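You operate a simulated robot arm through the tools that you are given. There is no shell and no other tool. Be economical: measure what you need, move in short steps, check, and stop when the job is done.

Carry out the task below with a simulated robot arm. There is one attempt and no reset: what you move stays moved.

JOB
Test the spring standing by the press and rack it by its load.
Fine: stop at 0, slide in, one full pull with hands clear of the ram, slide left out.

The check looks at the end state, three seconds after you hand in, the way a careful person would. Anything else that was tipped, shoved, dropped, spilled or broken makes it a failure.

ROBOT AND FRAMES
A 7-joint arm with a two-finger parallel gripper, fixed in place. Base frame: the origin is at the foot of the arm, x ahead of it, y to its left, z up; the work surface is at about z = 0. Units: m, rad, N and s.
With the tool pointing down near the work surface it reaches from about 0.22 to 0.58 m from the base axis. Its first joint turns from -1.152 to 1.152 rad. Payload 2.5 kg.
The TCP is the grasp point between the finger pads, 0.023 m short of the fingertips. In the tool frame z runs along the fingers and y along their closing line. The gripper opens to 0.094 m. The fingers are 0.038 m wide and 0.01 m thick; the gripper's body (0.054 by 0.096 m) begins 0.039 m behind the TCP.
Orientation is told as [roll, pitch, yaw] about the base's x, y, z axes, in that order, counted from this pose: with the fingers straight down and closing along the base's y, the tool's x points along the base's -x, its y along +y and its z along -z.

CONTROLS
- The arm moves only by the tool apply_moves. Its argument "increments" is a list of rows, each an object (a shift or turn left out is 0, a gripper value left out holds the last) with "translation": the shift along the tool's x, y, z in units of 300 mm (1.0 is 300 mm), a list of three; "delta_rot": the turn, a rotation vector about the tool's x, y, z in units of 180 degrees (1.0 is 180 degrees), a list of three; "hand": the gripper command, from -1 (fully open) to 1 (shut), values between in proportion. In form: [{"translation": [dx, dy, dz], "delta_rot": [ax, ay, az], "hand": hand}, ...]. A call has 1 to 20 rows; each row is the pose to reach, as a shift and turn from the pose commanded when the call began, along the tool's axes at that moment. A call with a number of a shift or a turn outside -1 to 1 is refused whole. Rows are played at 5 a second. More than 0.05 m and 0.15 rad between two rows, or a gripper value outside its range, and nothing of the call is played. A pose out of reach is approached as far as the arm can. The call stops where the force on the tool passes 70 N (or 10 N more than at its start, if that is more) or the arm is blocked; 0.2 s more then pass. The fingers move at their own pace (about 0.108 m/s each) and stop on an object; they squeeze with about 22 N. The grip force told is the motor's: it shows also when the fingers shut on nothing. Time passes only in rows, and 0.2 s behind the last, so rows that repeat a pose let the fingers close. It gives the time, the measured TCP pose, the force on the tool (base axes), the opening and the grip force at its end, in the units of the frame above (readings bear some noise), and new pictures: "views" is both (left out), scene, wrist or none.
- Cameras (640 x 400 px; columns grow to the right, rows downward): "scene" is fixed at [0.1024, -0.3914, 0.5412]; the picture's right is [0.90, -0.44, 0.00], its down [-0.20, -0.42, -0.89] and it looks along [0.39, 0.80, -0.47] (base axes); focal length 276 px, centre (320, 200). "wrist" rides on the gripper at [-0.039, 0, -0.044] in the tool frame; the picture's right is [0.00, -1.00, 0.00], its down [0.97, 0.00, -0.24] and it looks along [0.24, 0.00, 0.97] (tool axes); focal length 218 px, centre (320, 200).
- point_at(camera, pixels): for up to 12 pixels [column, row] of the newest picture of that camera ("zoom" is the newest enlarged one), the place [x, y, z] in the base frame of the surface seen there, good to about 0.002 m, but the place of the scene camera against the robot may be out by one fixed shift of up to 0.025 m in any direction. The clock stands still meanwhile.
- close_up(camera, box): a new picture of the part [left, top, right, bottom] of that camera's present view, enlarged. The clock stands still meanwhile.
- hand_in(): hands the job in; it is judged then, once.

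Keep the steps short. Do not move on a guess: measure, check each grasp and each placing, and mend mistakes. In all there are 80 turns and 120 pictures (those below and enlarged ones count). Leave the gripper open and the arm clear of the work at the hand-in unless told otherwise, and finish with a single line.

The tools are called after "Call:" as name(argument=value, ...) on one line, values as JSON. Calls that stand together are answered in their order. apply_moves: Moves the arm, as the interface text tells. Its arguments: {"type":"object","properties":{"increments":{"type":"array","items":{"type":"object","properties":{"translation":{"type":"array","items":{"type":"number"}},"delta_rot":{"type":"array","items":{"type":"number"}},"hand":{"type":"number"}}}},"views":{"type":"string","enum":["both","scene","wrist","none"]}},"required":["increments"]} The other tools are called the same way: point_at (camera, pixels) gives the place of the surface under pixels of a picture; close_up (camera, box) takes an enlarged picture of a part of a camera's view; hand_in () hands the job in.

At the start:

```text
clock: 0.0
eef_pos: [0.2626, 0.3182, 0.4592]
orientation: [-0.001, 0.0, -0.001]
contact_force: [-0.2, 0.4, 0.5]
opening: 0.0939
finger_force: 0.1
```

scene: 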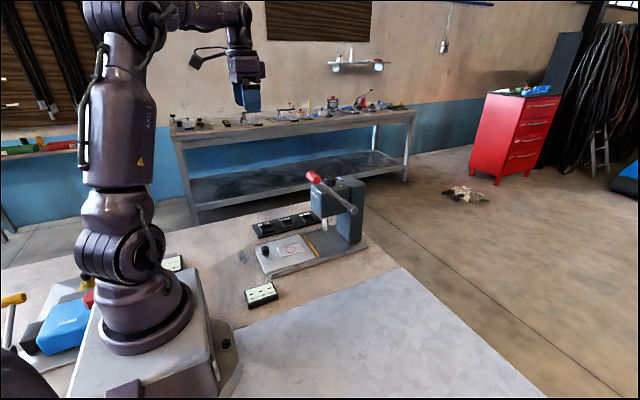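
wrist: 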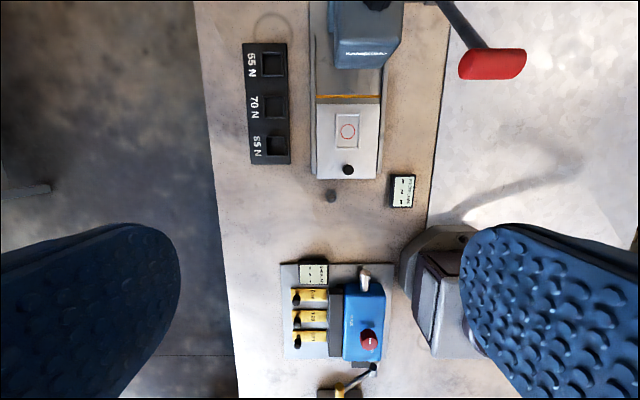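

I see a press with a red-handled lever, a slide with a knob, a rack marked 55/70/65(?) N, and small cards. I'll enlarge these first.

Call:
close_up(camera="wrist", box=[230, 0, 430, 125])

Call:
close_up(camera="wrist", box=[230, 110, 430, 235])

Call:
close_up(camera="wrist", box=[260, 250, 420, 400])

Call:
close_up(camera="scene", box=[230, 160, 390, 310])

```text
3.20 times, centred on (330, 62) of wrist
```

zoom: 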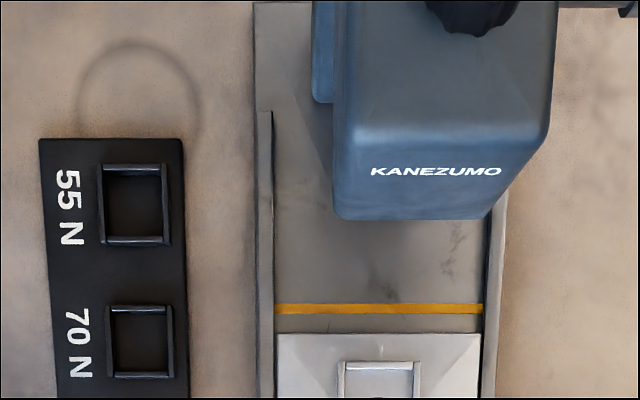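

```text
3.20 times, centred on (330, 172) of wrist
```

zoom: 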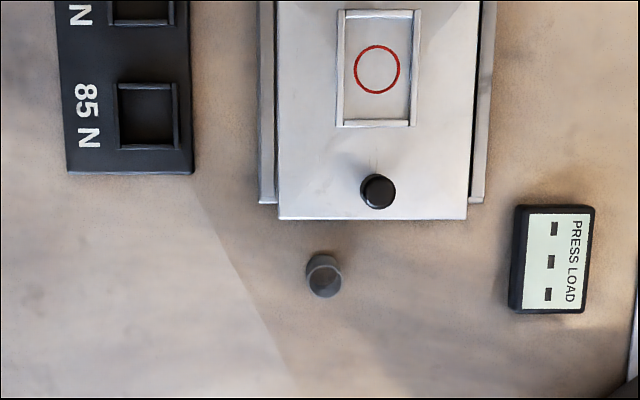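

```text
2.67 times, centred on (340, 325) of wrist
```

zoom: 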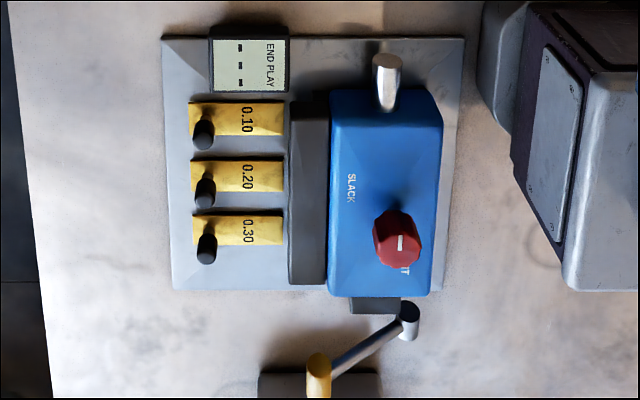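

```text
2.67 times, centred on (310, 235) of scene
```

zoom: 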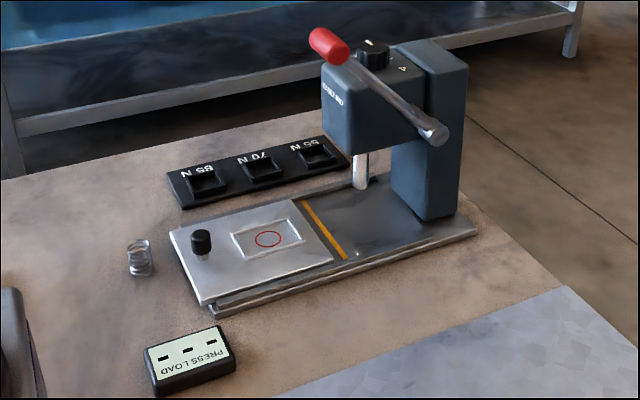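

The spring is at wrist (331,196), and the press has a dial on its head. Next I measure the main points.

Call:
point_at(camera="wrist", pixels=[[331, 194], [338, 205], [347, 169], [348, 131], [273, 65], [274, 104], [277, 146], [348, 98], [365, 50], [376, 2], [492, 64], [402, 190]])

Call:
point_at(camera="scene", pixels=[[280, 253], [265, 247], [313, 177], [350, 208], [323, 179], [330, 185], [282, 254], [324, 229], [243, 257], [371, 180]])

Call:
close_up(camera="scene", box=[290, 160, 370, 210])

```text
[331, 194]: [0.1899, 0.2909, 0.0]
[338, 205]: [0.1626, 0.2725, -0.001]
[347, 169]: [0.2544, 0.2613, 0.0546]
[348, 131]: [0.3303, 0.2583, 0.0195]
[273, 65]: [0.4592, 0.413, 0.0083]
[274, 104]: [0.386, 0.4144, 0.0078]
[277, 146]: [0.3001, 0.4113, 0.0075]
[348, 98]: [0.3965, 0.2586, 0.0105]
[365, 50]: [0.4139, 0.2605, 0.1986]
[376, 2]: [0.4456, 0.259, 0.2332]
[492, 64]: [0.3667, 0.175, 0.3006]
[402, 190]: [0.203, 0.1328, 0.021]
```

```text
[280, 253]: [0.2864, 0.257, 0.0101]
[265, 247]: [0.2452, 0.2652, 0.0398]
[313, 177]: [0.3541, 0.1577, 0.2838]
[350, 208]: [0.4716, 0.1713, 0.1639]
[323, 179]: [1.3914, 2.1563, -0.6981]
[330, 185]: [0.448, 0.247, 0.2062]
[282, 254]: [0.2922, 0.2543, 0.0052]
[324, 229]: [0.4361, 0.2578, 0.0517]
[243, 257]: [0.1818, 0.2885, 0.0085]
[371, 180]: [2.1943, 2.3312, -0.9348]
```

```text
8.00 times, centred on (330, 185) of scene
```

zoom: 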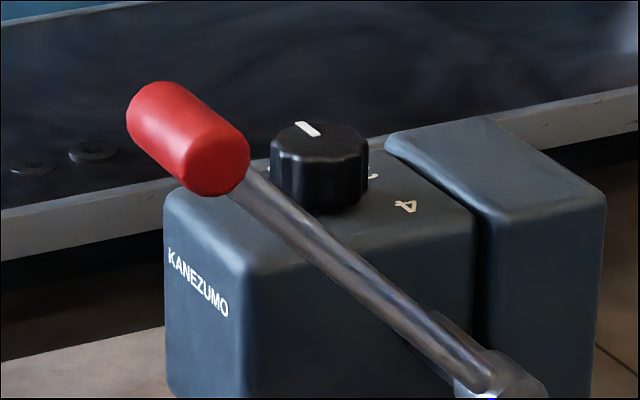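

The knob is at about (0.445, 0.259, 0.235), and its scale is partly hidden. I'll move at height to look down on it.

Call:
apply_moves(increments=[{"translation": [-0.14, -0.05, 0]}, {"translation": [-0.28, -0.1, 0]}, {"translation": [-0.42, -0.15, 0]}, {"translation": [-0.56, -0.19, 0]}], views="wrist")

```text
clock: 1.0
eef_pos: [0.4302, 0.2596, 0.4579]
orientation: [0.001, 0.001, 0.001]
contact_force: [-0.1, -0.4, 0.1]
opening: 0.0937
finger_force: 0.1
```

wrist: 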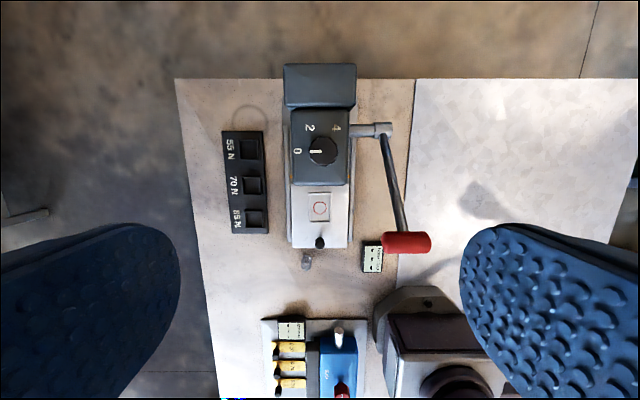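

Call:
close_up(camera="wrist", box=[280, 105, 360, 185])

Call:
point_at(camera="wrist", pixels=[[322, 151], [313, 151], [298, 151], [310, 128], [337, 128], [305, 165], [375, 131], [395, 190], [407, 242], [319, 243], [307, 262], [320, 72]])

```text
5.00 times, centred on (320, 145) of wrist
```

zoom: 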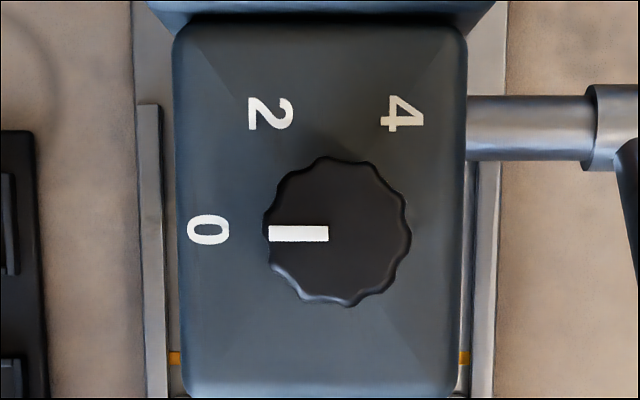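

```text
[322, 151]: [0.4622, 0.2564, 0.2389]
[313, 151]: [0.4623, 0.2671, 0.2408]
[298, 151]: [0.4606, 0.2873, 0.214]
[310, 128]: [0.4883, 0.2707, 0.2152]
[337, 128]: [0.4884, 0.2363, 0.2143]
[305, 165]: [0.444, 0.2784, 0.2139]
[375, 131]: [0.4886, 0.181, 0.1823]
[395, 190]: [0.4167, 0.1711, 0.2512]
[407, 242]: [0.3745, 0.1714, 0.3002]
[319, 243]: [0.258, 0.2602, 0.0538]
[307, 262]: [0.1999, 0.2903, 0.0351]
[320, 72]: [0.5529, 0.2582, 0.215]
```

The dial pointer already points exactly at "0", so it needs no turning. Next I go over the spring at about (0.195, 0.290) and look at it closely.

Call:
apply_moves(increments=[{"translation": [0.15, 0.02, 0]}, {"translation": [0.3, 0.04, 0]}, {"translation": [0.45, 0.06, 0]}, {"translation": [0.6, 0.08, 0]}, {"translation": [0.74, 0.1, 0]}, {"translation": [0.76, 0.1, 0.15]}, {"translation": [0.76, 0.1, 0.3]}, {"translation": [0.76, 0.1, 0.45]}, {"translation": [0.76, 0.1, 0.6]}, {"translation": [0.76, 0.1, 0.75]}, {"translation": [0.76, 0.1, 0.86]}], views="wrist")

```text
clock: 3.4
eef_pos: [0.2034, 0.2925, 0.2013]
orientation: [-0.001, -0.002, 0.002]
contact_force: [-0.2, -0.5, -0.6]
opening: 0.0937
finger_force: 0.1
```

wrist: 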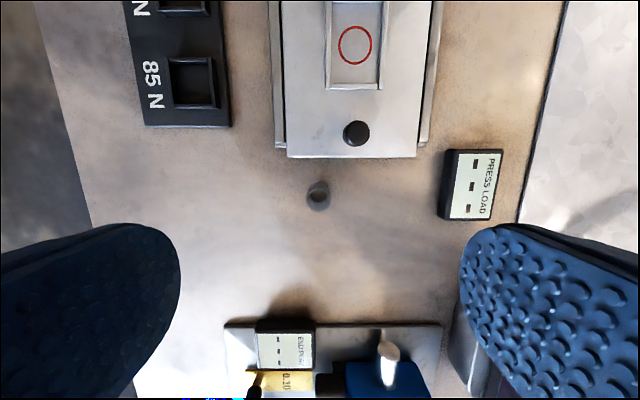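

Call:
close_up(camera="wrist", box=[290, 165, 350, 225])

Call:
close_up(camera="wrist", box=[260, 0, 460, 165])

Call:
point_at(camera="wrist", pixels=[[318, 184], [318, 197], [318, 207], [308, 192], [329, 192], [355, 45], [329, 45], [382, 45], [355, 86], [356, 132], [193, 82], [352, 158]])

```text
6.67 times, centred on (320, 195) of wrist
```

zoom: 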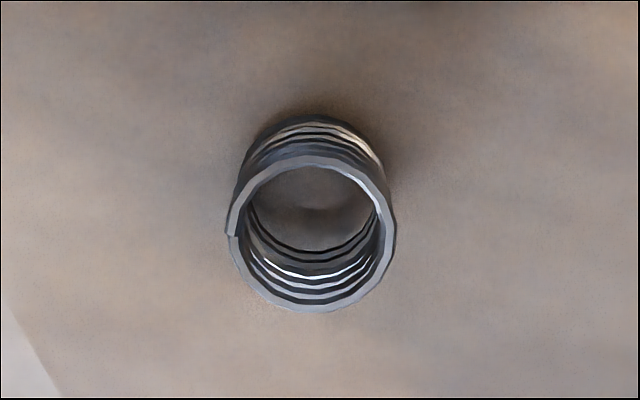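

```text
2.42 times, centred on (360, 82) of wrist
```

zoom: 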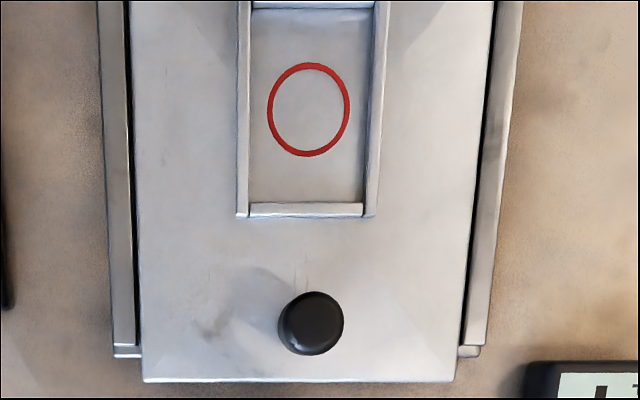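

```text
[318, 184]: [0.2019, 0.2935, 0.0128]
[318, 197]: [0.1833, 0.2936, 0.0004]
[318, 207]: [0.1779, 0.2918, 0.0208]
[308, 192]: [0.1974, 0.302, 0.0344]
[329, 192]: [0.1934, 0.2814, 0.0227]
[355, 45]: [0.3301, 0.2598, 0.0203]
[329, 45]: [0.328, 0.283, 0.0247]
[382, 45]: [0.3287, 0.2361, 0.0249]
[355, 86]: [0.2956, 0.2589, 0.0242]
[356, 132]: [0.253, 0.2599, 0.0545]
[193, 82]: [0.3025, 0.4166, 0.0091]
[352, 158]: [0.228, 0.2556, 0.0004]
```

The spring stands at about (0.190, 0.293). It is about 24 mm across and 35 mm tall. I'll lower with the fingertips 10 mm above the table, then close.

Call:
apply_moves(increments=[{"translation": [0.045, 0.002, 0.13]}, {"translation": [0.045, 0.002, 0.26]}, {"translation": [0.045, 0.002, 0.39]}, {"translation": [0.045, 0.002, 0.48]}, {"translation": [0.045, 0.002, 0.561]}, {"translation": [0.045, 0.002, 0.561]}], views="both")

```text
clock: 4.8
eef_pos: [0.1889, 0.2924, 0.0333]
orientation: [-0.001, 0.0, 0.0]
contact_force: [0.4, 0.7, -0.1]
opening: 0.0941
finger_force: 0.1
```

scene: 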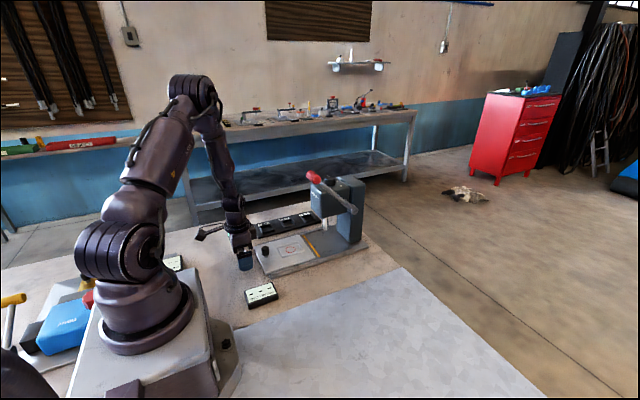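
wrist: 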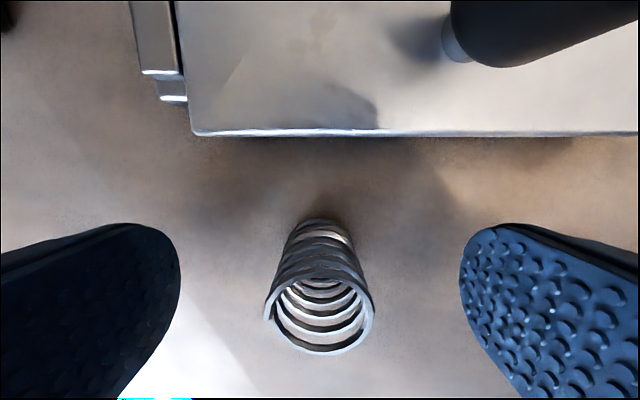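

The spring sits centred between the pads. I'll close on it.

Call:
apply_moves(increments=[{"hand": 1}, {"hand": 1}, {"hand": 1}], views="wrist")

```text
clock: 5.6
eef_pos: [0.189, 0.2922, 0.034]
orientation: [0.0, 0.0, 0.001]
contact_force: [-0.9, -0.5, 0.5]
opening: 0.0248
finger_force: 22.5
```

wrist: 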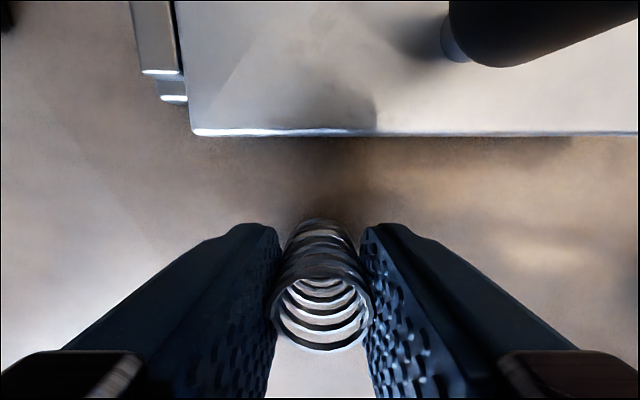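

It is held at 24.8 mm. I'll lift it and carry it over the red ring at (0.330, 0.260).

Call:
apply_moves(increments=[{"translation": [0, 0, -0.1]}, {"translation": [0, 0, -0.2]}, {"translation": [0, 0, -0.3]}, {"translation": [-0.12, -0.03, -0.3]}, {"translation": [-0.24, -0.06, -0.3]}, {"translation": [-0.36, -0.09, -0.3]}, {"translation": [-0.47, -0.108, -0.3]}, {"translation": [-0.47, -0.108, -0.3]}], views="both")

```text
clock: 7.4
eef_pos: [0.3308, 0.2586, 0.123]
orientation: [0.001, 0.0, -0.002]
contact_force: [0.8, -0.3, -1.1]
opening: 0.0246
finger_force: 22.0
```

scene: 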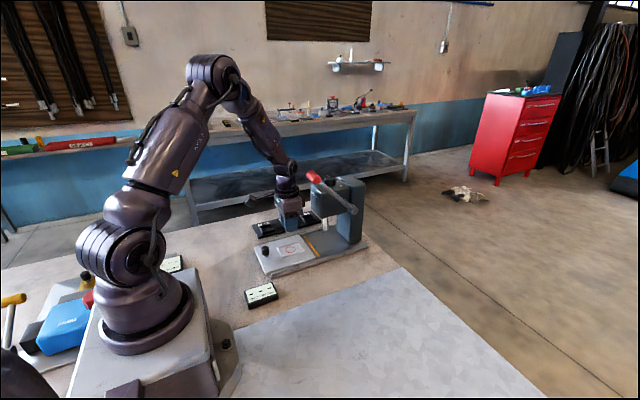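
wrist: 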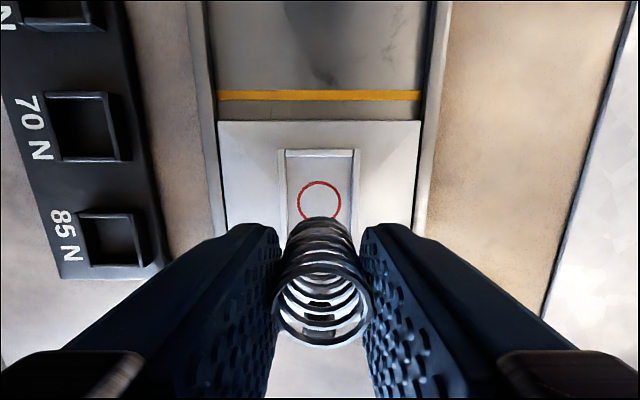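

The ring centre works out to (0.3305, 0.2595), which is below the spring. I'll lower it to the slide.

Call:
apply_moves(increments=[{"translation": [0, 0.003, 0.08]}, {"translation": [0, 0.003, 0.16]}, {"translation": [0, 0.003, 0.21]}, {"translation": [0, 0.003, 0.228]}, {"translation": [0, 0.003, 0.228]}], views="wrist")

Call:
close_up(camera="scene", box=[240, 180, 360, 280])

```text
clock: 8.6
eef_pos: [0.3292, 0.261, 0.055]
orientation: [-0.001, 0.0, 0.0]
contact_force: [0.4, -0.7, 1.4]
opening: 0.0246
finger_force: 22.0
```

wrist: 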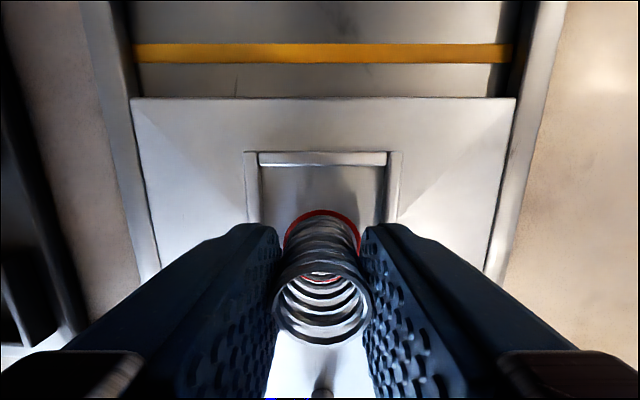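

```text
4.00 times, centred on (300, 230) of scene
```

zoom: 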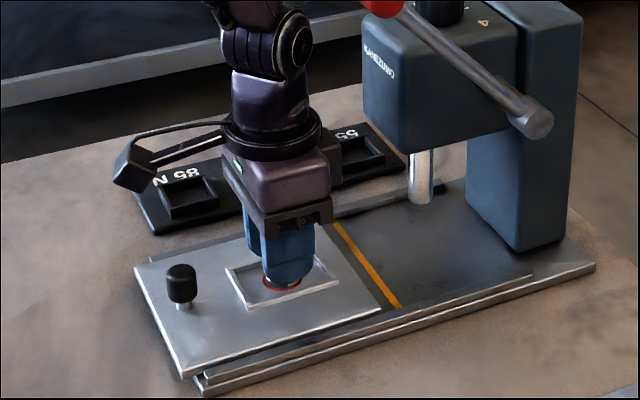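

The spring sits inside the ring. I'll go 1.2 mm lower to touch, then open gently.

Call:
apply_moves(increments=[{"translation": [0, 0, 0.004], "hand": 1}, {"translation": [0, 0, 0.004], "hand": 1}, {"translation": [0, 0, 0.004], "hand": 0.3}, {"translation": [0, 0, 0.004], "hand": 0.0}, {"translation": [0, 0, 0.004], "hand": 0.0}], views="wrist")

```text
clock: 9.8
eef_pos: [0.3294, 0.2608, 0.0541]
orientation: [0.0, 0.0, 0.0]
contact_force: [0.1, 0.5, 0.3]
opening: 0.047
finger_force: 0.1
```

wrist: 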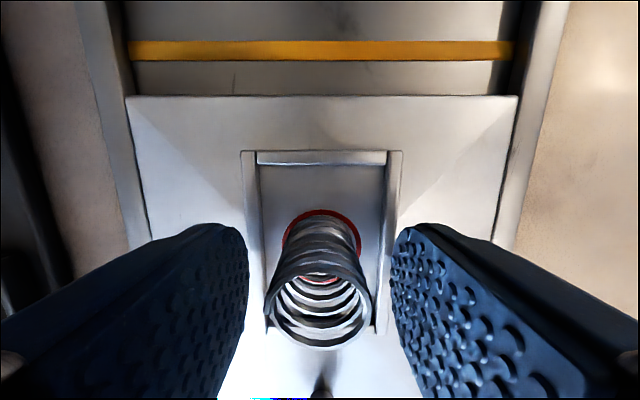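

The spring stands free. I'll raise straight up, move back toward the slide knob, and look at the press from both cameras.

Call:
apply_moves(increments=[{"translation": [0, 0, -0.1], "hand": 0}, {"translation": [0, 0, -0.2]}, {"translation": [0, 0, -0.3]}, {"translation": [0.12, 0, -0.3]}, {"translation": [0.25, 0, -0.3]}, {"translation": [0.25, 0, -0.3]}], views="both")

Call:
close_up(camera="scene", box=[230, 165, 390, 285])

```text
clock: 11.2
eef_pos: [0.2542, 0.2613, 0.1451]
orientation: [0.0, 0.002, -0.002]
contact_force: [0.2, 0.8, -0.1]
opening: 0.047
finger_force: 0.1
```

scene: 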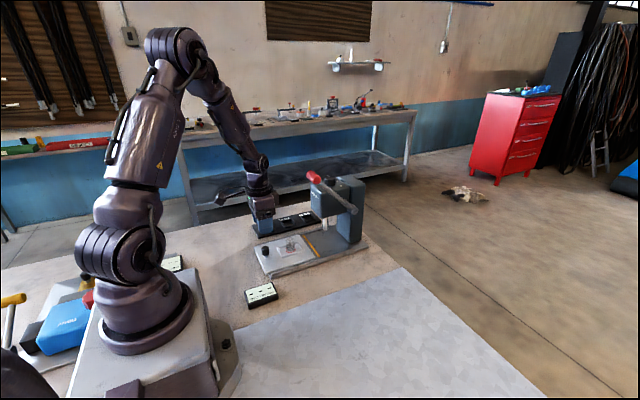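
wrist: 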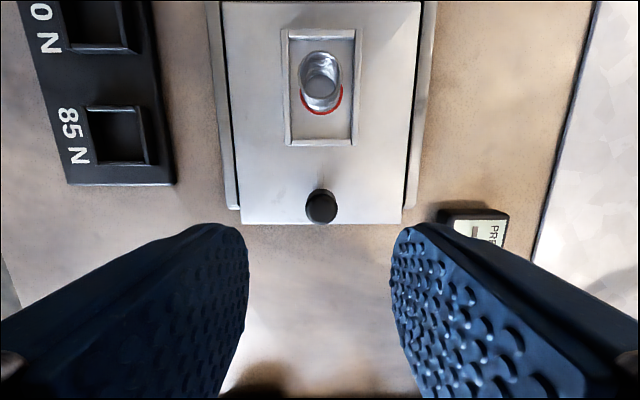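

```text
3.33 times, centred on (310, 225) of scene
```

zoom: 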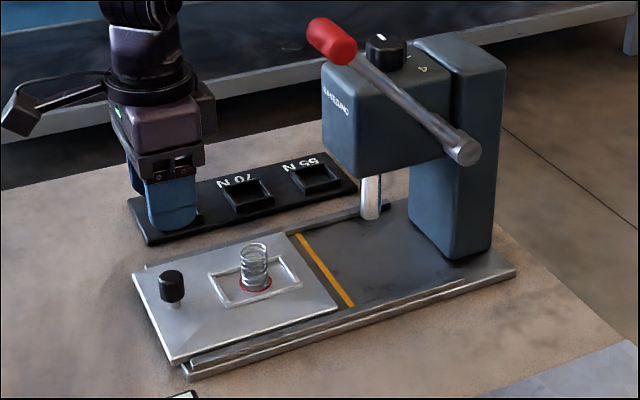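

Call:
point_at(camera="zoom", pixels=[[370, 185], [370, 212], [326, 120], [326, 150], [355, 172], [171, 276], [254, 248], [268, 289], [325, 290], [332, 40], [420, 110], [463, 150]])

Call:
point_at(camera="wrist", pixels=[[321, 206], [320, 84], [321, 112], [312, 208], [336, 208], [120, 134], [97, 28], [105, 134], [118, 163], [119, 108], [135, 134], [321, 90]])

```text
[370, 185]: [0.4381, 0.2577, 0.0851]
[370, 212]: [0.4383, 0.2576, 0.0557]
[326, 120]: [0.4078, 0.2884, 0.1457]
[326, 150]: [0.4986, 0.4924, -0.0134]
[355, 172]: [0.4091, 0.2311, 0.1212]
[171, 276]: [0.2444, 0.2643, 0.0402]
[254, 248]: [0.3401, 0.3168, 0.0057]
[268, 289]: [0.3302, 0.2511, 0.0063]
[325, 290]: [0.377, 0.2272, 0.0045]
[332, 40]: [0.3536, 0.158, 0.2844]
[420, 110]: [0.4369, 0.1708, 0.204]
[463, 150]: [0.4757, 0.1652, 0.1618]
```

```text
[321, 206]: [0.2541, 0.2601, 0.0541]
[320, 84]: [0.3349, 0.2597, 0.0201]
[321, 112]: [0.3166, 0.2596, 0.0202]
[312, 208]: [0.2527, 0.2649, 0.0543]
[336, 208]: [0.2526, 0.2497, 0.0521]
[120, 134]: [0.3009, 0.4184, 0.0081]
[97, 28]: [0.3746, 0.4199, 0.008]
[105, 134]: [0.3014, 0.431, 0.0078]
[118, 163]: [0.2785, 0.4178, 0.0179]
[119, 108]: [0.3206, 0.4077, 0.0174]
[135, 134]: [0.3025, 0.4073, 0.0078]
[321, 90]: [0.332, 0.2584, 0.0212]
```

Correcting the scene shift with wrist points gives the ram at x≈0.45, so the slide stroke is about 0.12 m. The press head front is at x≈0.418, so I'll tilt the hand 25° back to keep clear of it, then go down over the slide knob.

Call:
apply_moves(increments=[{"delta_rot": [0, -0.0463, 0]}, {"delta_rot": [0, -0.0926, 0]}, {"delta_rot": [0, -0.139, 0]}, {"translation": [0.014, -0.003, 0.1], "delta_rot": [0, -0.139, 0]}, {"translation": [0.014, -0.003, 0.2], "delta_rot": [0, -0.139, 0]}, {"translation": [0.014, -0.003, 0.26], "delta_rot": [0, -0.139, 0]}, {"translation": [0.014, -0.003, 0.304], "delta_rot": [0, -0.139, 0]}, {"translation": [0.014, -0.003, 0.304], "delta_rot": [0, -0.139, 0]}], views="both")

Call:
close_up(camera="scene", box=[210, 165, 370, 285])

```text
clock: 13.0
eef_pos: [0.2512, 0.2603, 0.0518]
orientation: [-0.001, -0.438, -0.002]
contact_force: [0.0, 0.9, -0.3]
opening: 0.0469
finger_force: 0.1
```

scene: 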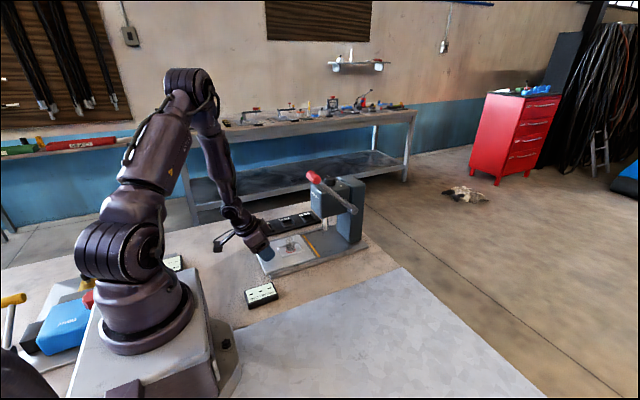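
wrist: 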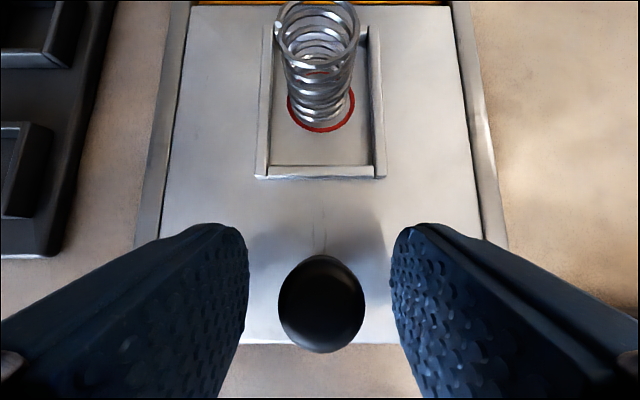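

```text
3.33 times, centred on (290, 225) of scene
```

zoom: 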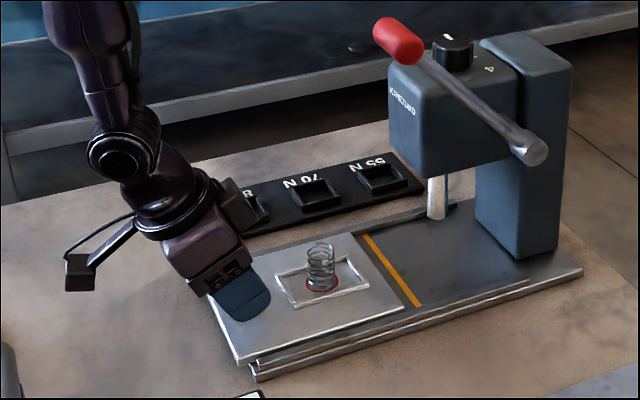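

The knob is centred between the pads and nothing is touching. I'll close on it.

Call:
apply_moves(increments=[{"hand": 1}, {"hand": 1}, {"hand": 1}], views="wrist")

```text
clock: 13.8
eef_pos: [0.2507, 0.2602, 0.0519]
orientation: [0.001, -0.435, -0.004]
contact_force: [0.0, -2.9, -5.1]
opening: 0.0216
finger_force: 45.2
```

wrist: 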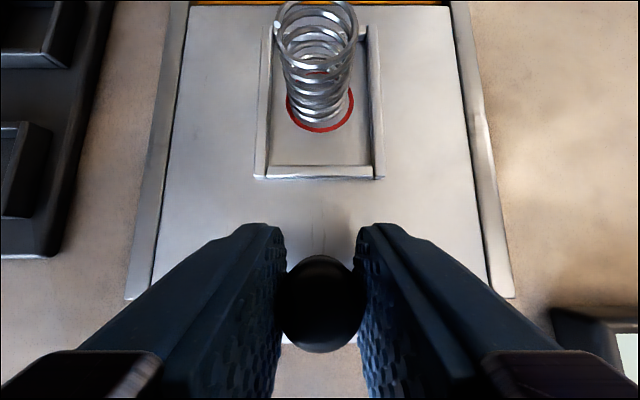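

The knob is held. I'll push the slide along +x slowly for 0.06 m and check the spring.

Call:
apply_moves(increments=[{"translation": [-0.0151, 0, 0.007]}, {"translation": [-0.0302, 0, 0.0141]}, {"translation": [-0.0604, 0, 0.0282]}, {"translation": [-0.0906, 0, 0.0423]}, {"translation": [-0.1208, 0, 0.0564]}, {"translation": [-0.151, 0, 0.0704]}, {"translation": [-0.1661, 0, 0.0775]}, {"translation": [-0.1812, 0, 0.0845]}], views="both")

Call:
close_up(camera="scene", box=[230, 165, 390, 285])

```text
clock: 15.6
eef_pos: [0.311, 0.2612, 0.0521]
orientation: [0.001, -0.437, -0.002]
contact_force: [-1.1, -9.5, 9.3]
opening: 0.0219
finger_force: 44.9
```

scene: 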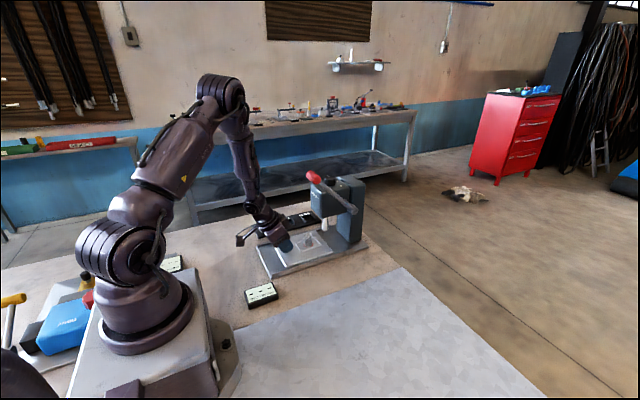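
wrist: 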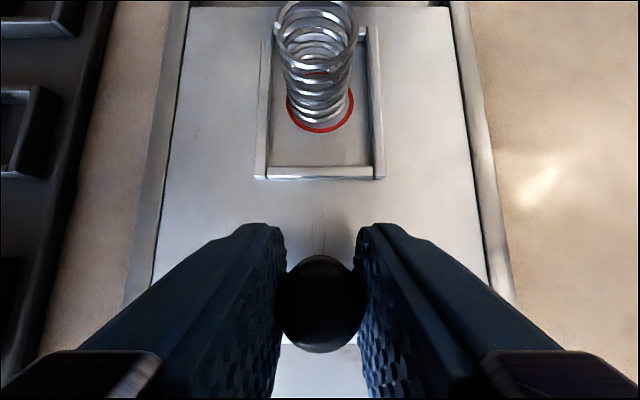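

```text
3.33 times, centred on (310, 225) of scene
```

zoom: 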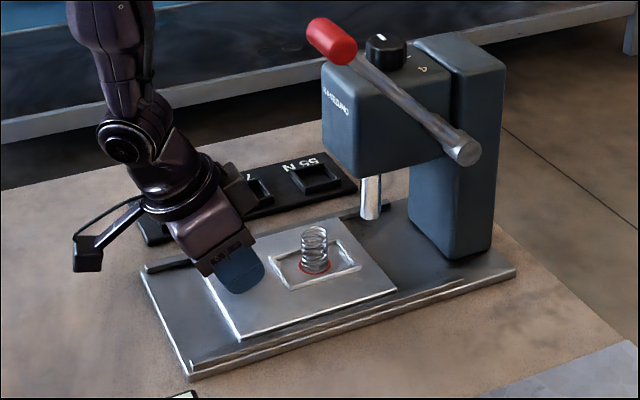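

The spring stands on the ring and moves with the slide. I'll push another 0.05 m with a slight y relief.

Call:
apply_moves(increments=[{"translation": [-0.0151, -0.003, 0.007]}, {"translation": [-0.0302, -0.003, 0.0141]}, {"translation": [-0.0604, -0.003, 0.0282]}, {"translation": [-0.0906, -0.003, 0.0423]}, {"translation": [-0.1208, -0.003, 0.0564]}, {"translation": [-0.136, -0.003, 0.0634]}, {"translation": [-0.151, -0.003, 0.0704]}], views="wrist")

Call:
close_up(camera="scene", box=[250, 165, 390, 275])

```text
clock: 17.2
eef_pos: [0.361, 0.2596, 0.053]
orientation: [0.001, -0.438, -0.001]
contact_force: [-1.1, 7.8, 4.1]
opening: 0.0216
finger_force: 44.9
```

wrist: 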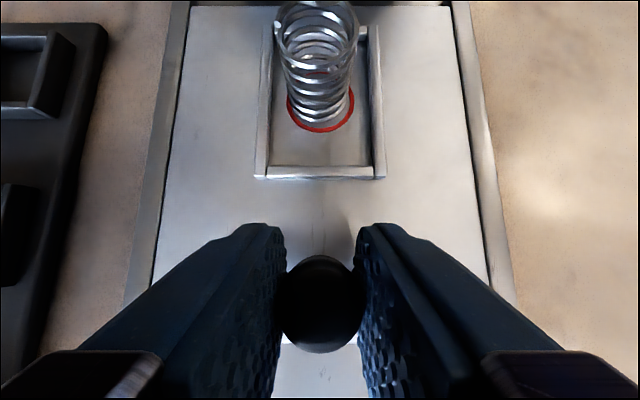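

```text
3.64 times, centred on (320, 220) of scene
```

zoom: 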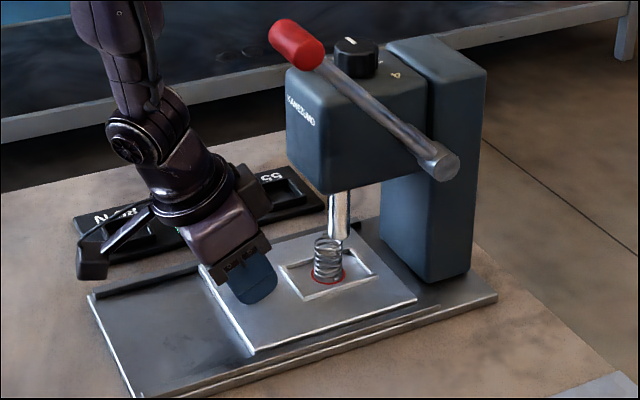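

About 1 cm remains. I'll creep in 2 mm steps and watch the x force for the end stop.

Call:
apply_moves(increments=[{"translation": [-0.006, 0.001, 0.0028]}, {"translation": [-0.012, 0.001, 0.0056]}, {"translation": [-0.018, 0.001, 0.0085]}, {"translation": [-0.024, 0.001, 0.0113]}, {"translation": [-0.03, 0.001, 0.0141]}, {"translation": [-0.03, 0.001, 0.0141]}], views="wrist")

Call:
close_up(camera="scene", box=[280, 190, 380, 265])

```text
clock: 18.6
eef_pos: [0.3696, 0.2594, 0.0523]
orientation: [0.001, -0.437, -0.002]
contact_force: [-1.9, 7.2, 11.7]
opening: 0.0215
finger_force: 45.1
```

wrist: 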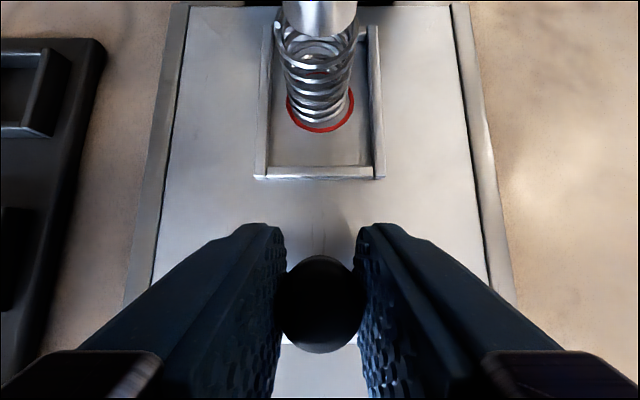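

```text
5.33 times, centred on (330, 228) of scene
```

zoom: 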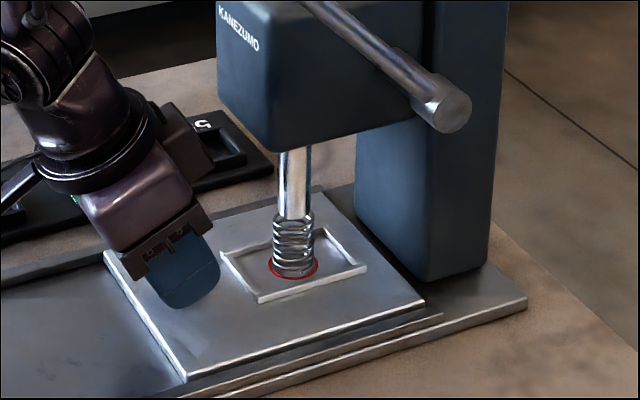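

Not yet at a stop. I'll keep creeping for up to 8 mm more.

Call:
apply_moves(increments=[{"translation": [-0.006, -0.001, 0.0023]}, {"translation": [-0.012, -0.001, 0.0051]}, {"translation": [-0.018, -0.001, 0.008]}, {"translation": [-0.024, -0.001, 0.0108]}, {"translation": [-0.024, -0.001, 0.0108]}], views="wrist")

Call:
close_up(camera="scene", box=[280, 190, 380, 265])

```text
clock: 19.8
eef_pos: [0.3742, 0.2596, 0.0487]
orientation: [0.001, -0.428, 0.003]
contact_force: [-32.5, -0.8, 2.2]
opening: 0.0217
finger_force: 45.2
```

wrist: 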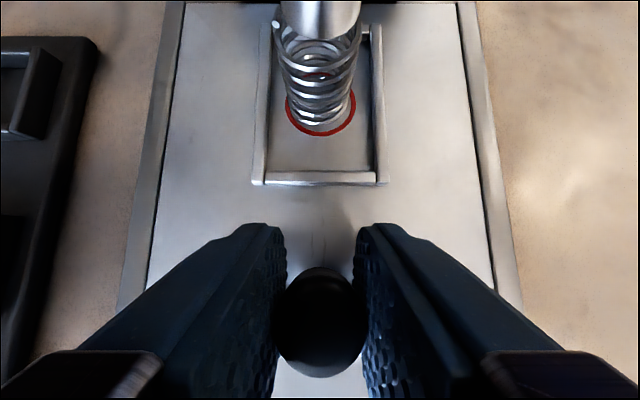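

```text
5.33 times, centred on (330, 228) of scene
```

zoom: 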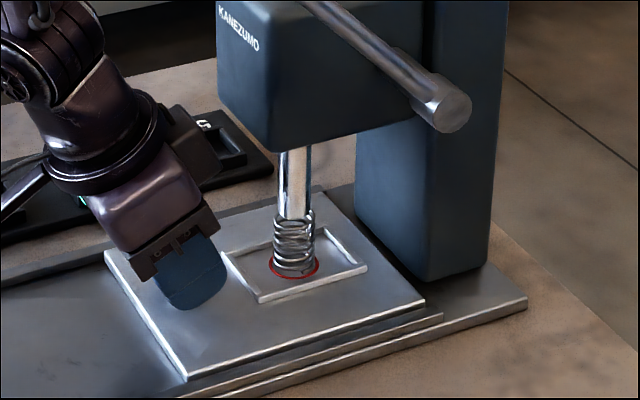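

The end stop is reached, with −32 N in x and the spring under the ram. I'll ease back 2 mm to relieve it, open, and retract along the tool axis.

Call:
apply_moves(increments=[{"translation": [0.006, 0, -0.003], "hand": 1}, {"translation": [0.006, 0, -0.003], "hand": 0.0}, {"translation": [0.006, 0, -0.003], "hand": 0.0}, {"translation": [0.006, 0, -0.003], "hand": 0.0}, {"translation": [0.006, 0, -0.1]}, {"translation": [0.006, 0, -0.2]}, {"translation": [0.006, 0, -0.35]}, {"translation": [0.006, 0, -0.35]}], views="both")

Call:
close_up(camera="scene", box=[280, 160, 380, 260])

```text
clock: 21.6
eef_pos: [0.3313, 0.2601, 0.1456]
orientation: [0.0, -0.436, -0.001]
contact_force: [0.7, 0.2, -0.5]
opening: 0.047
finger_force: 0.0
```

scene: 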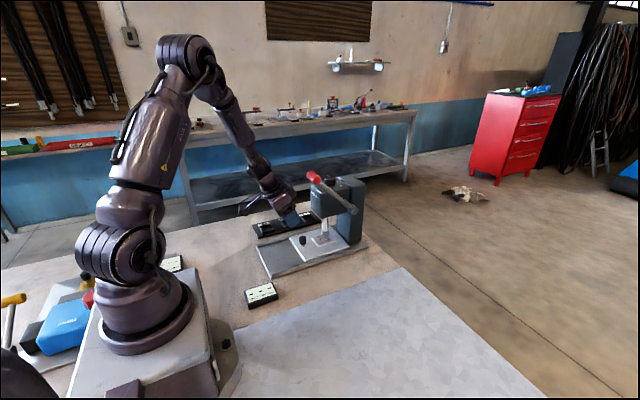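
wrist: 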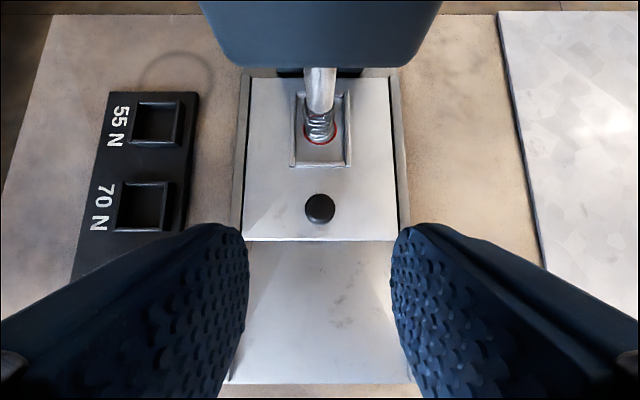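

```text
4.00 times, centred on (330, 210) of scene
```

zoom: 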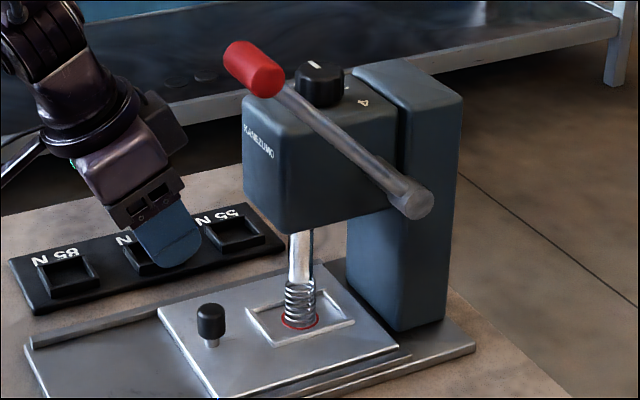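

The slide is home with the spring under the ram. Next comes the lever. I'll back off, rise, set the tool vertical and look at the red handle from above.

Call:
apply_moves(increments=[{"translation": [0.09, 0, -0.042]}, {"translation": [0.181, 0, -0.0845]}, {"translation": [0.118, 0, -0.22]}, {"translation": [0.054, 0, -0.356]}, {"translation": [-0.009, 0, -0.492]}, {"translation": [-0.072, 0, -0.628]}, {"translation": [-0.136, 0, -0.764]}, {"translation": [-0.199, 0, -0.9]}, {"translation": [-0.199, 0, -0.9], "delta_rot": [0, 0.0463, 0]}, {"translation": [-0.199, 0, -0.9], "delta_rot": [0, 0.0926, 0]}, {"translation": [-0.199, 0, -0.9], "delta_rot": [0, 0.139, 0]}, {"translation": [-0.199, -0.125, -0.9], "delta_rot": [0, 0.139, 0], "hand": 1}, {"translation": [-0.199, -0.25, -0.9], "delta_rot": [0, 0.139, 0], "hand": 1}, {"translation": [-0.199, -0.25, -0.9], "delta_rot": [0, 0.139, 0], "hand": 1}], views="both")

Call:
close_up(camera="wrist", box=[220, 0, 420, 125])

```text
clock: 24.6
eef_pos: [0.2707, 0.1845, 0.4175]
orientation: [-0.001, 0.001, 0.001]
contact_force: [0.4, -0.1, -0.2]
opening: 0.0
finger_force: 22.2
```

scene: 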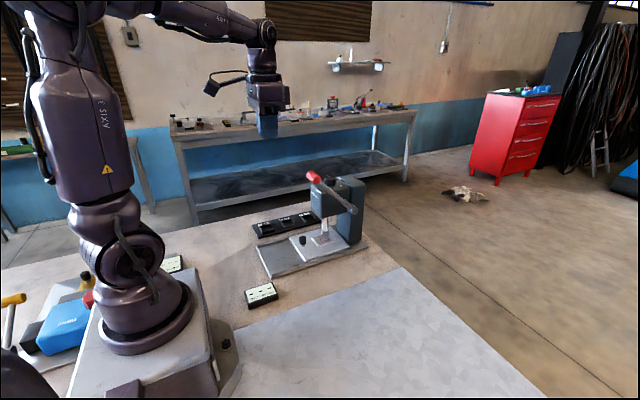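
wrist: 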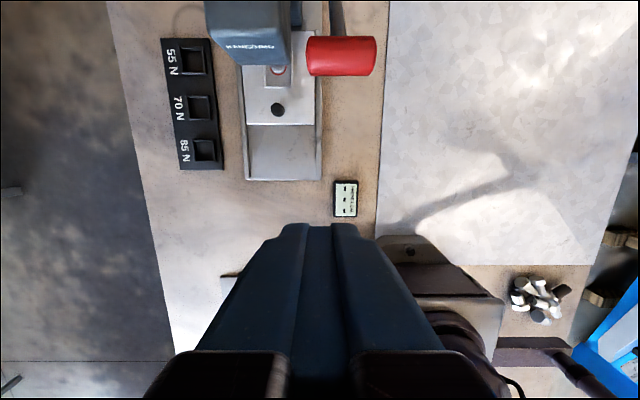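

```text
3.20 times, centred on (320, 62) of wrist
```

zoom: 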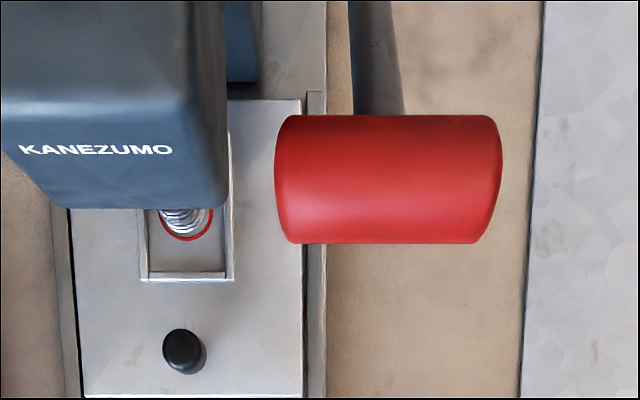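

Call:
point_at(camera="zoom", pixels=[[385, 125], [385, 150], [385, 180], [385, 210], [385, 236], [283, 180], [495, 180], [375, 95], [365, 40], [45, 190], [200, 195]])

```text
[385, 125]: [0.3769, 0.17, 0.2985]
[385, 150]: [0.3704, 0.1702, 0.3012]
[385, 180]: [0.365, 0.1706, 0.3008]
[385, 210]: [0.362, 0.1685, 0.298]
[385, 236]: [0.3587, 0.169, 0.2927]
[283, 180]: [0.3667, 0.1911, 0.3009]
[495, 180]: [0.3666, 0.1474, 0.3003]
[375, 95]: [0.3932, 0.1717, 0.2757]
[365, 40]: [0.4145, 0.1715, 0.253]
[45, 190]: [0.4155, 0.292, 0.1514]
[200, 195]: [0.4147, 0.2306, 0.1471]
```

The handle is a cylinder along y from 0.147 to 0.191. Its centre is about (0.369, 0.169, 0.288) with radius 13 mm, and the pivot is about (0.483, 0.175) in x and z, so R≈0.16. I'll bring the closed fingertips just above it.

Call:
apply_moves(increments=[{"translation": [-0.1, -0.052, 0]}, {"translation": [-0.2, -0.052, 0]}, {"translation": [-0.3177, -0.052, 0]}, {"translation": [-0.3177, -0.052, 0.12]}, {"translation": [-0.3177, -0.052, 0.235]}, {"translation": [-0.3177, -0.052, 0.235]}], views="both")

Call:
close_up(camera="scene", box=[240, 100, 400, 220])

```text
clock: 26.0
eef_pos: [0.3668, 0.1708, 0.3458]
orientation: [0.001, 0.001, 0.002]
contact_force: [0.0, -0.4, -0.1]
opening: 0.0
finger_force: 22.2
```

scene: 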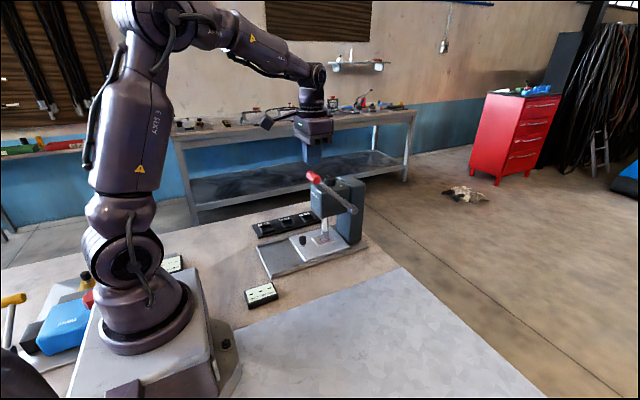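
wrist: 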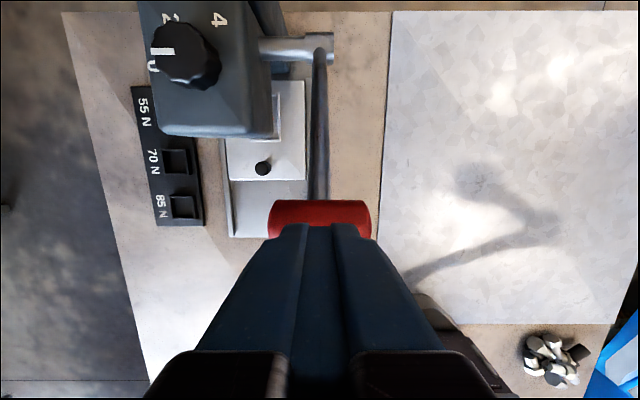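

```text
3.33 times, centred on (320, 160) of scene
```

zoom: 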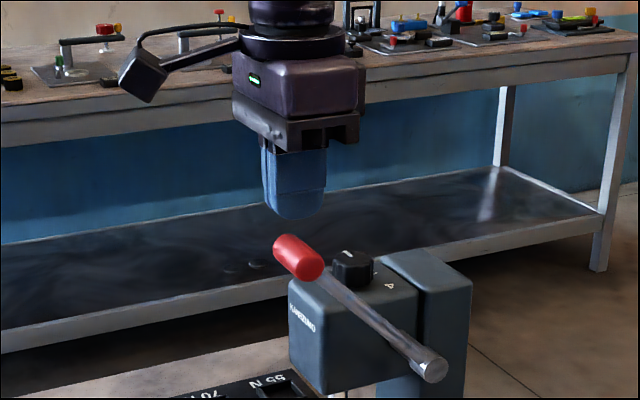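

The tips are lined up about 22 mm above the handle. I'll press it down along the arc, first to about 166°.

Call:
apply_moves(increments=[{"translation": [-0.004, -0.003, 0.04]}, {"translation": [-0.004, -0.003, 0.079]}, {"translation": [0.027, -0.003, 0.117]}, {"translation": [0.056, -0.003, 0.155]}, {"translation": [0.079, -0.003, 0.195]}, {"translation": [0.099, -0.003, 0.237]}, {"translation": [0.117, -0.003, 0.28]}, {"translation": [0.129, -0.003, 0.324]}], views="both")

Call:
close_up(camera="scene", box=[240, 140, 400, 260])

```text
clock: 27.8
eef_pos: [0.328, 0.168, 0.2481]
orientation: [-0.001, 0.0, 0.001]
contact_force: [-2.3, -0.1, 3.6]
opening: 0.0
finger_force: 22.7
```

scene: 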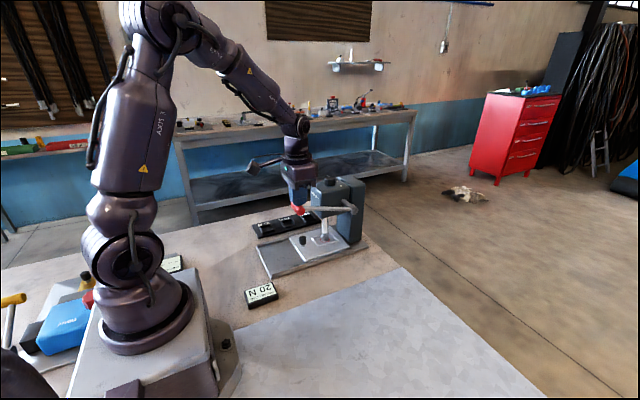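
wrist: 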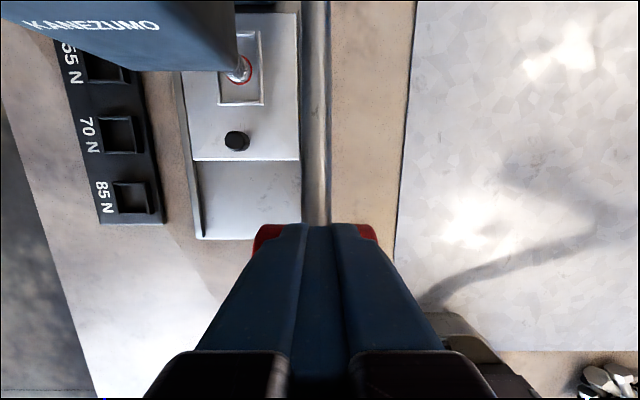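

```text
3.33 times, centred on (320, 200) of scene
```

zoom: 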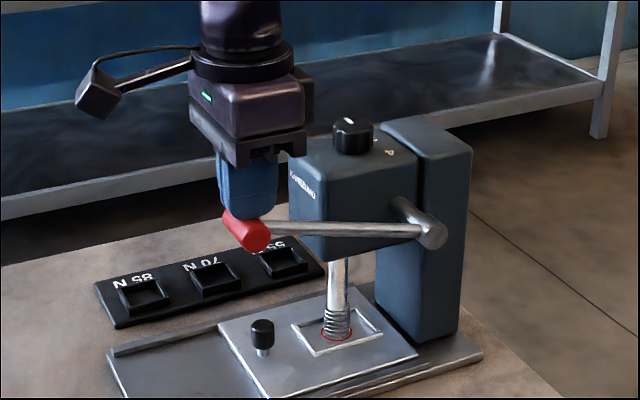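

The lever moves well and the display reads 20 N partway. I'll continue the same pull from 166° to about 196°.

Call:
apply_moves(increments=[{"translation": [0.01, 0, 0.045]}, {"translation": [0.015, 0, 0.092]}, {"translation": [0.017, 0, 0.138]}, {"translation": [0.014, 0, 0.185]}, {"translation": [0.007, 0, 0.23]}, {"translation": [-0.003, 0, 0.277]}], views="both")

Call:
close_up(camera="scene", box=[230, 180, 390, 310])

```text
clock: 29.2
eef_pos: [0.3299, 0.1687, 0.1659]
orientation: [0.0, 0.001, -0.001]
contact_force: [-5.1, 0.6, 7.4]
opening: 0.0001
finger_force: 22.2
```

scene: 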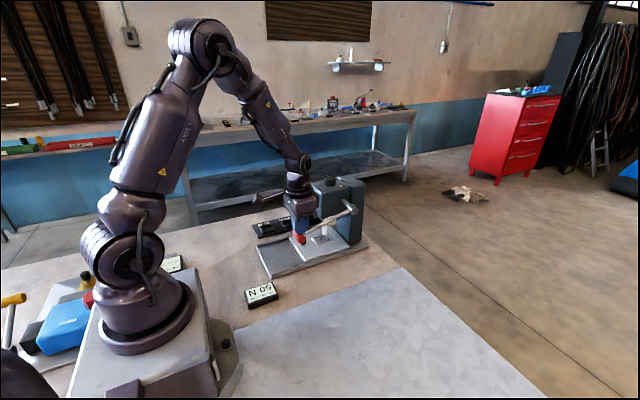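
wrist: 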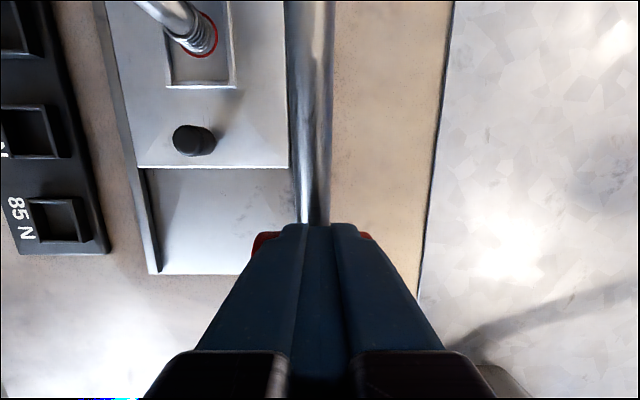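

```text
3.08 times, centred on (310, 245) of scene
```

zoom: 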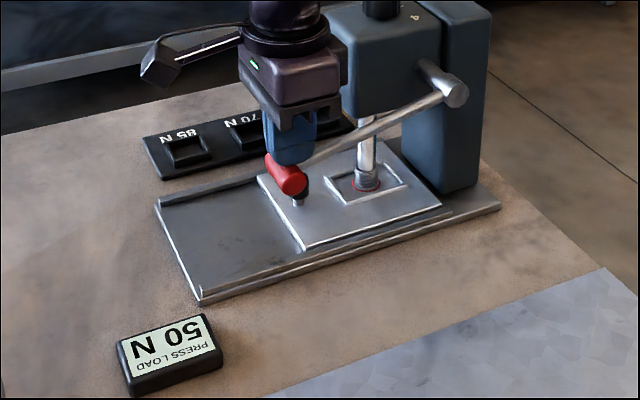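

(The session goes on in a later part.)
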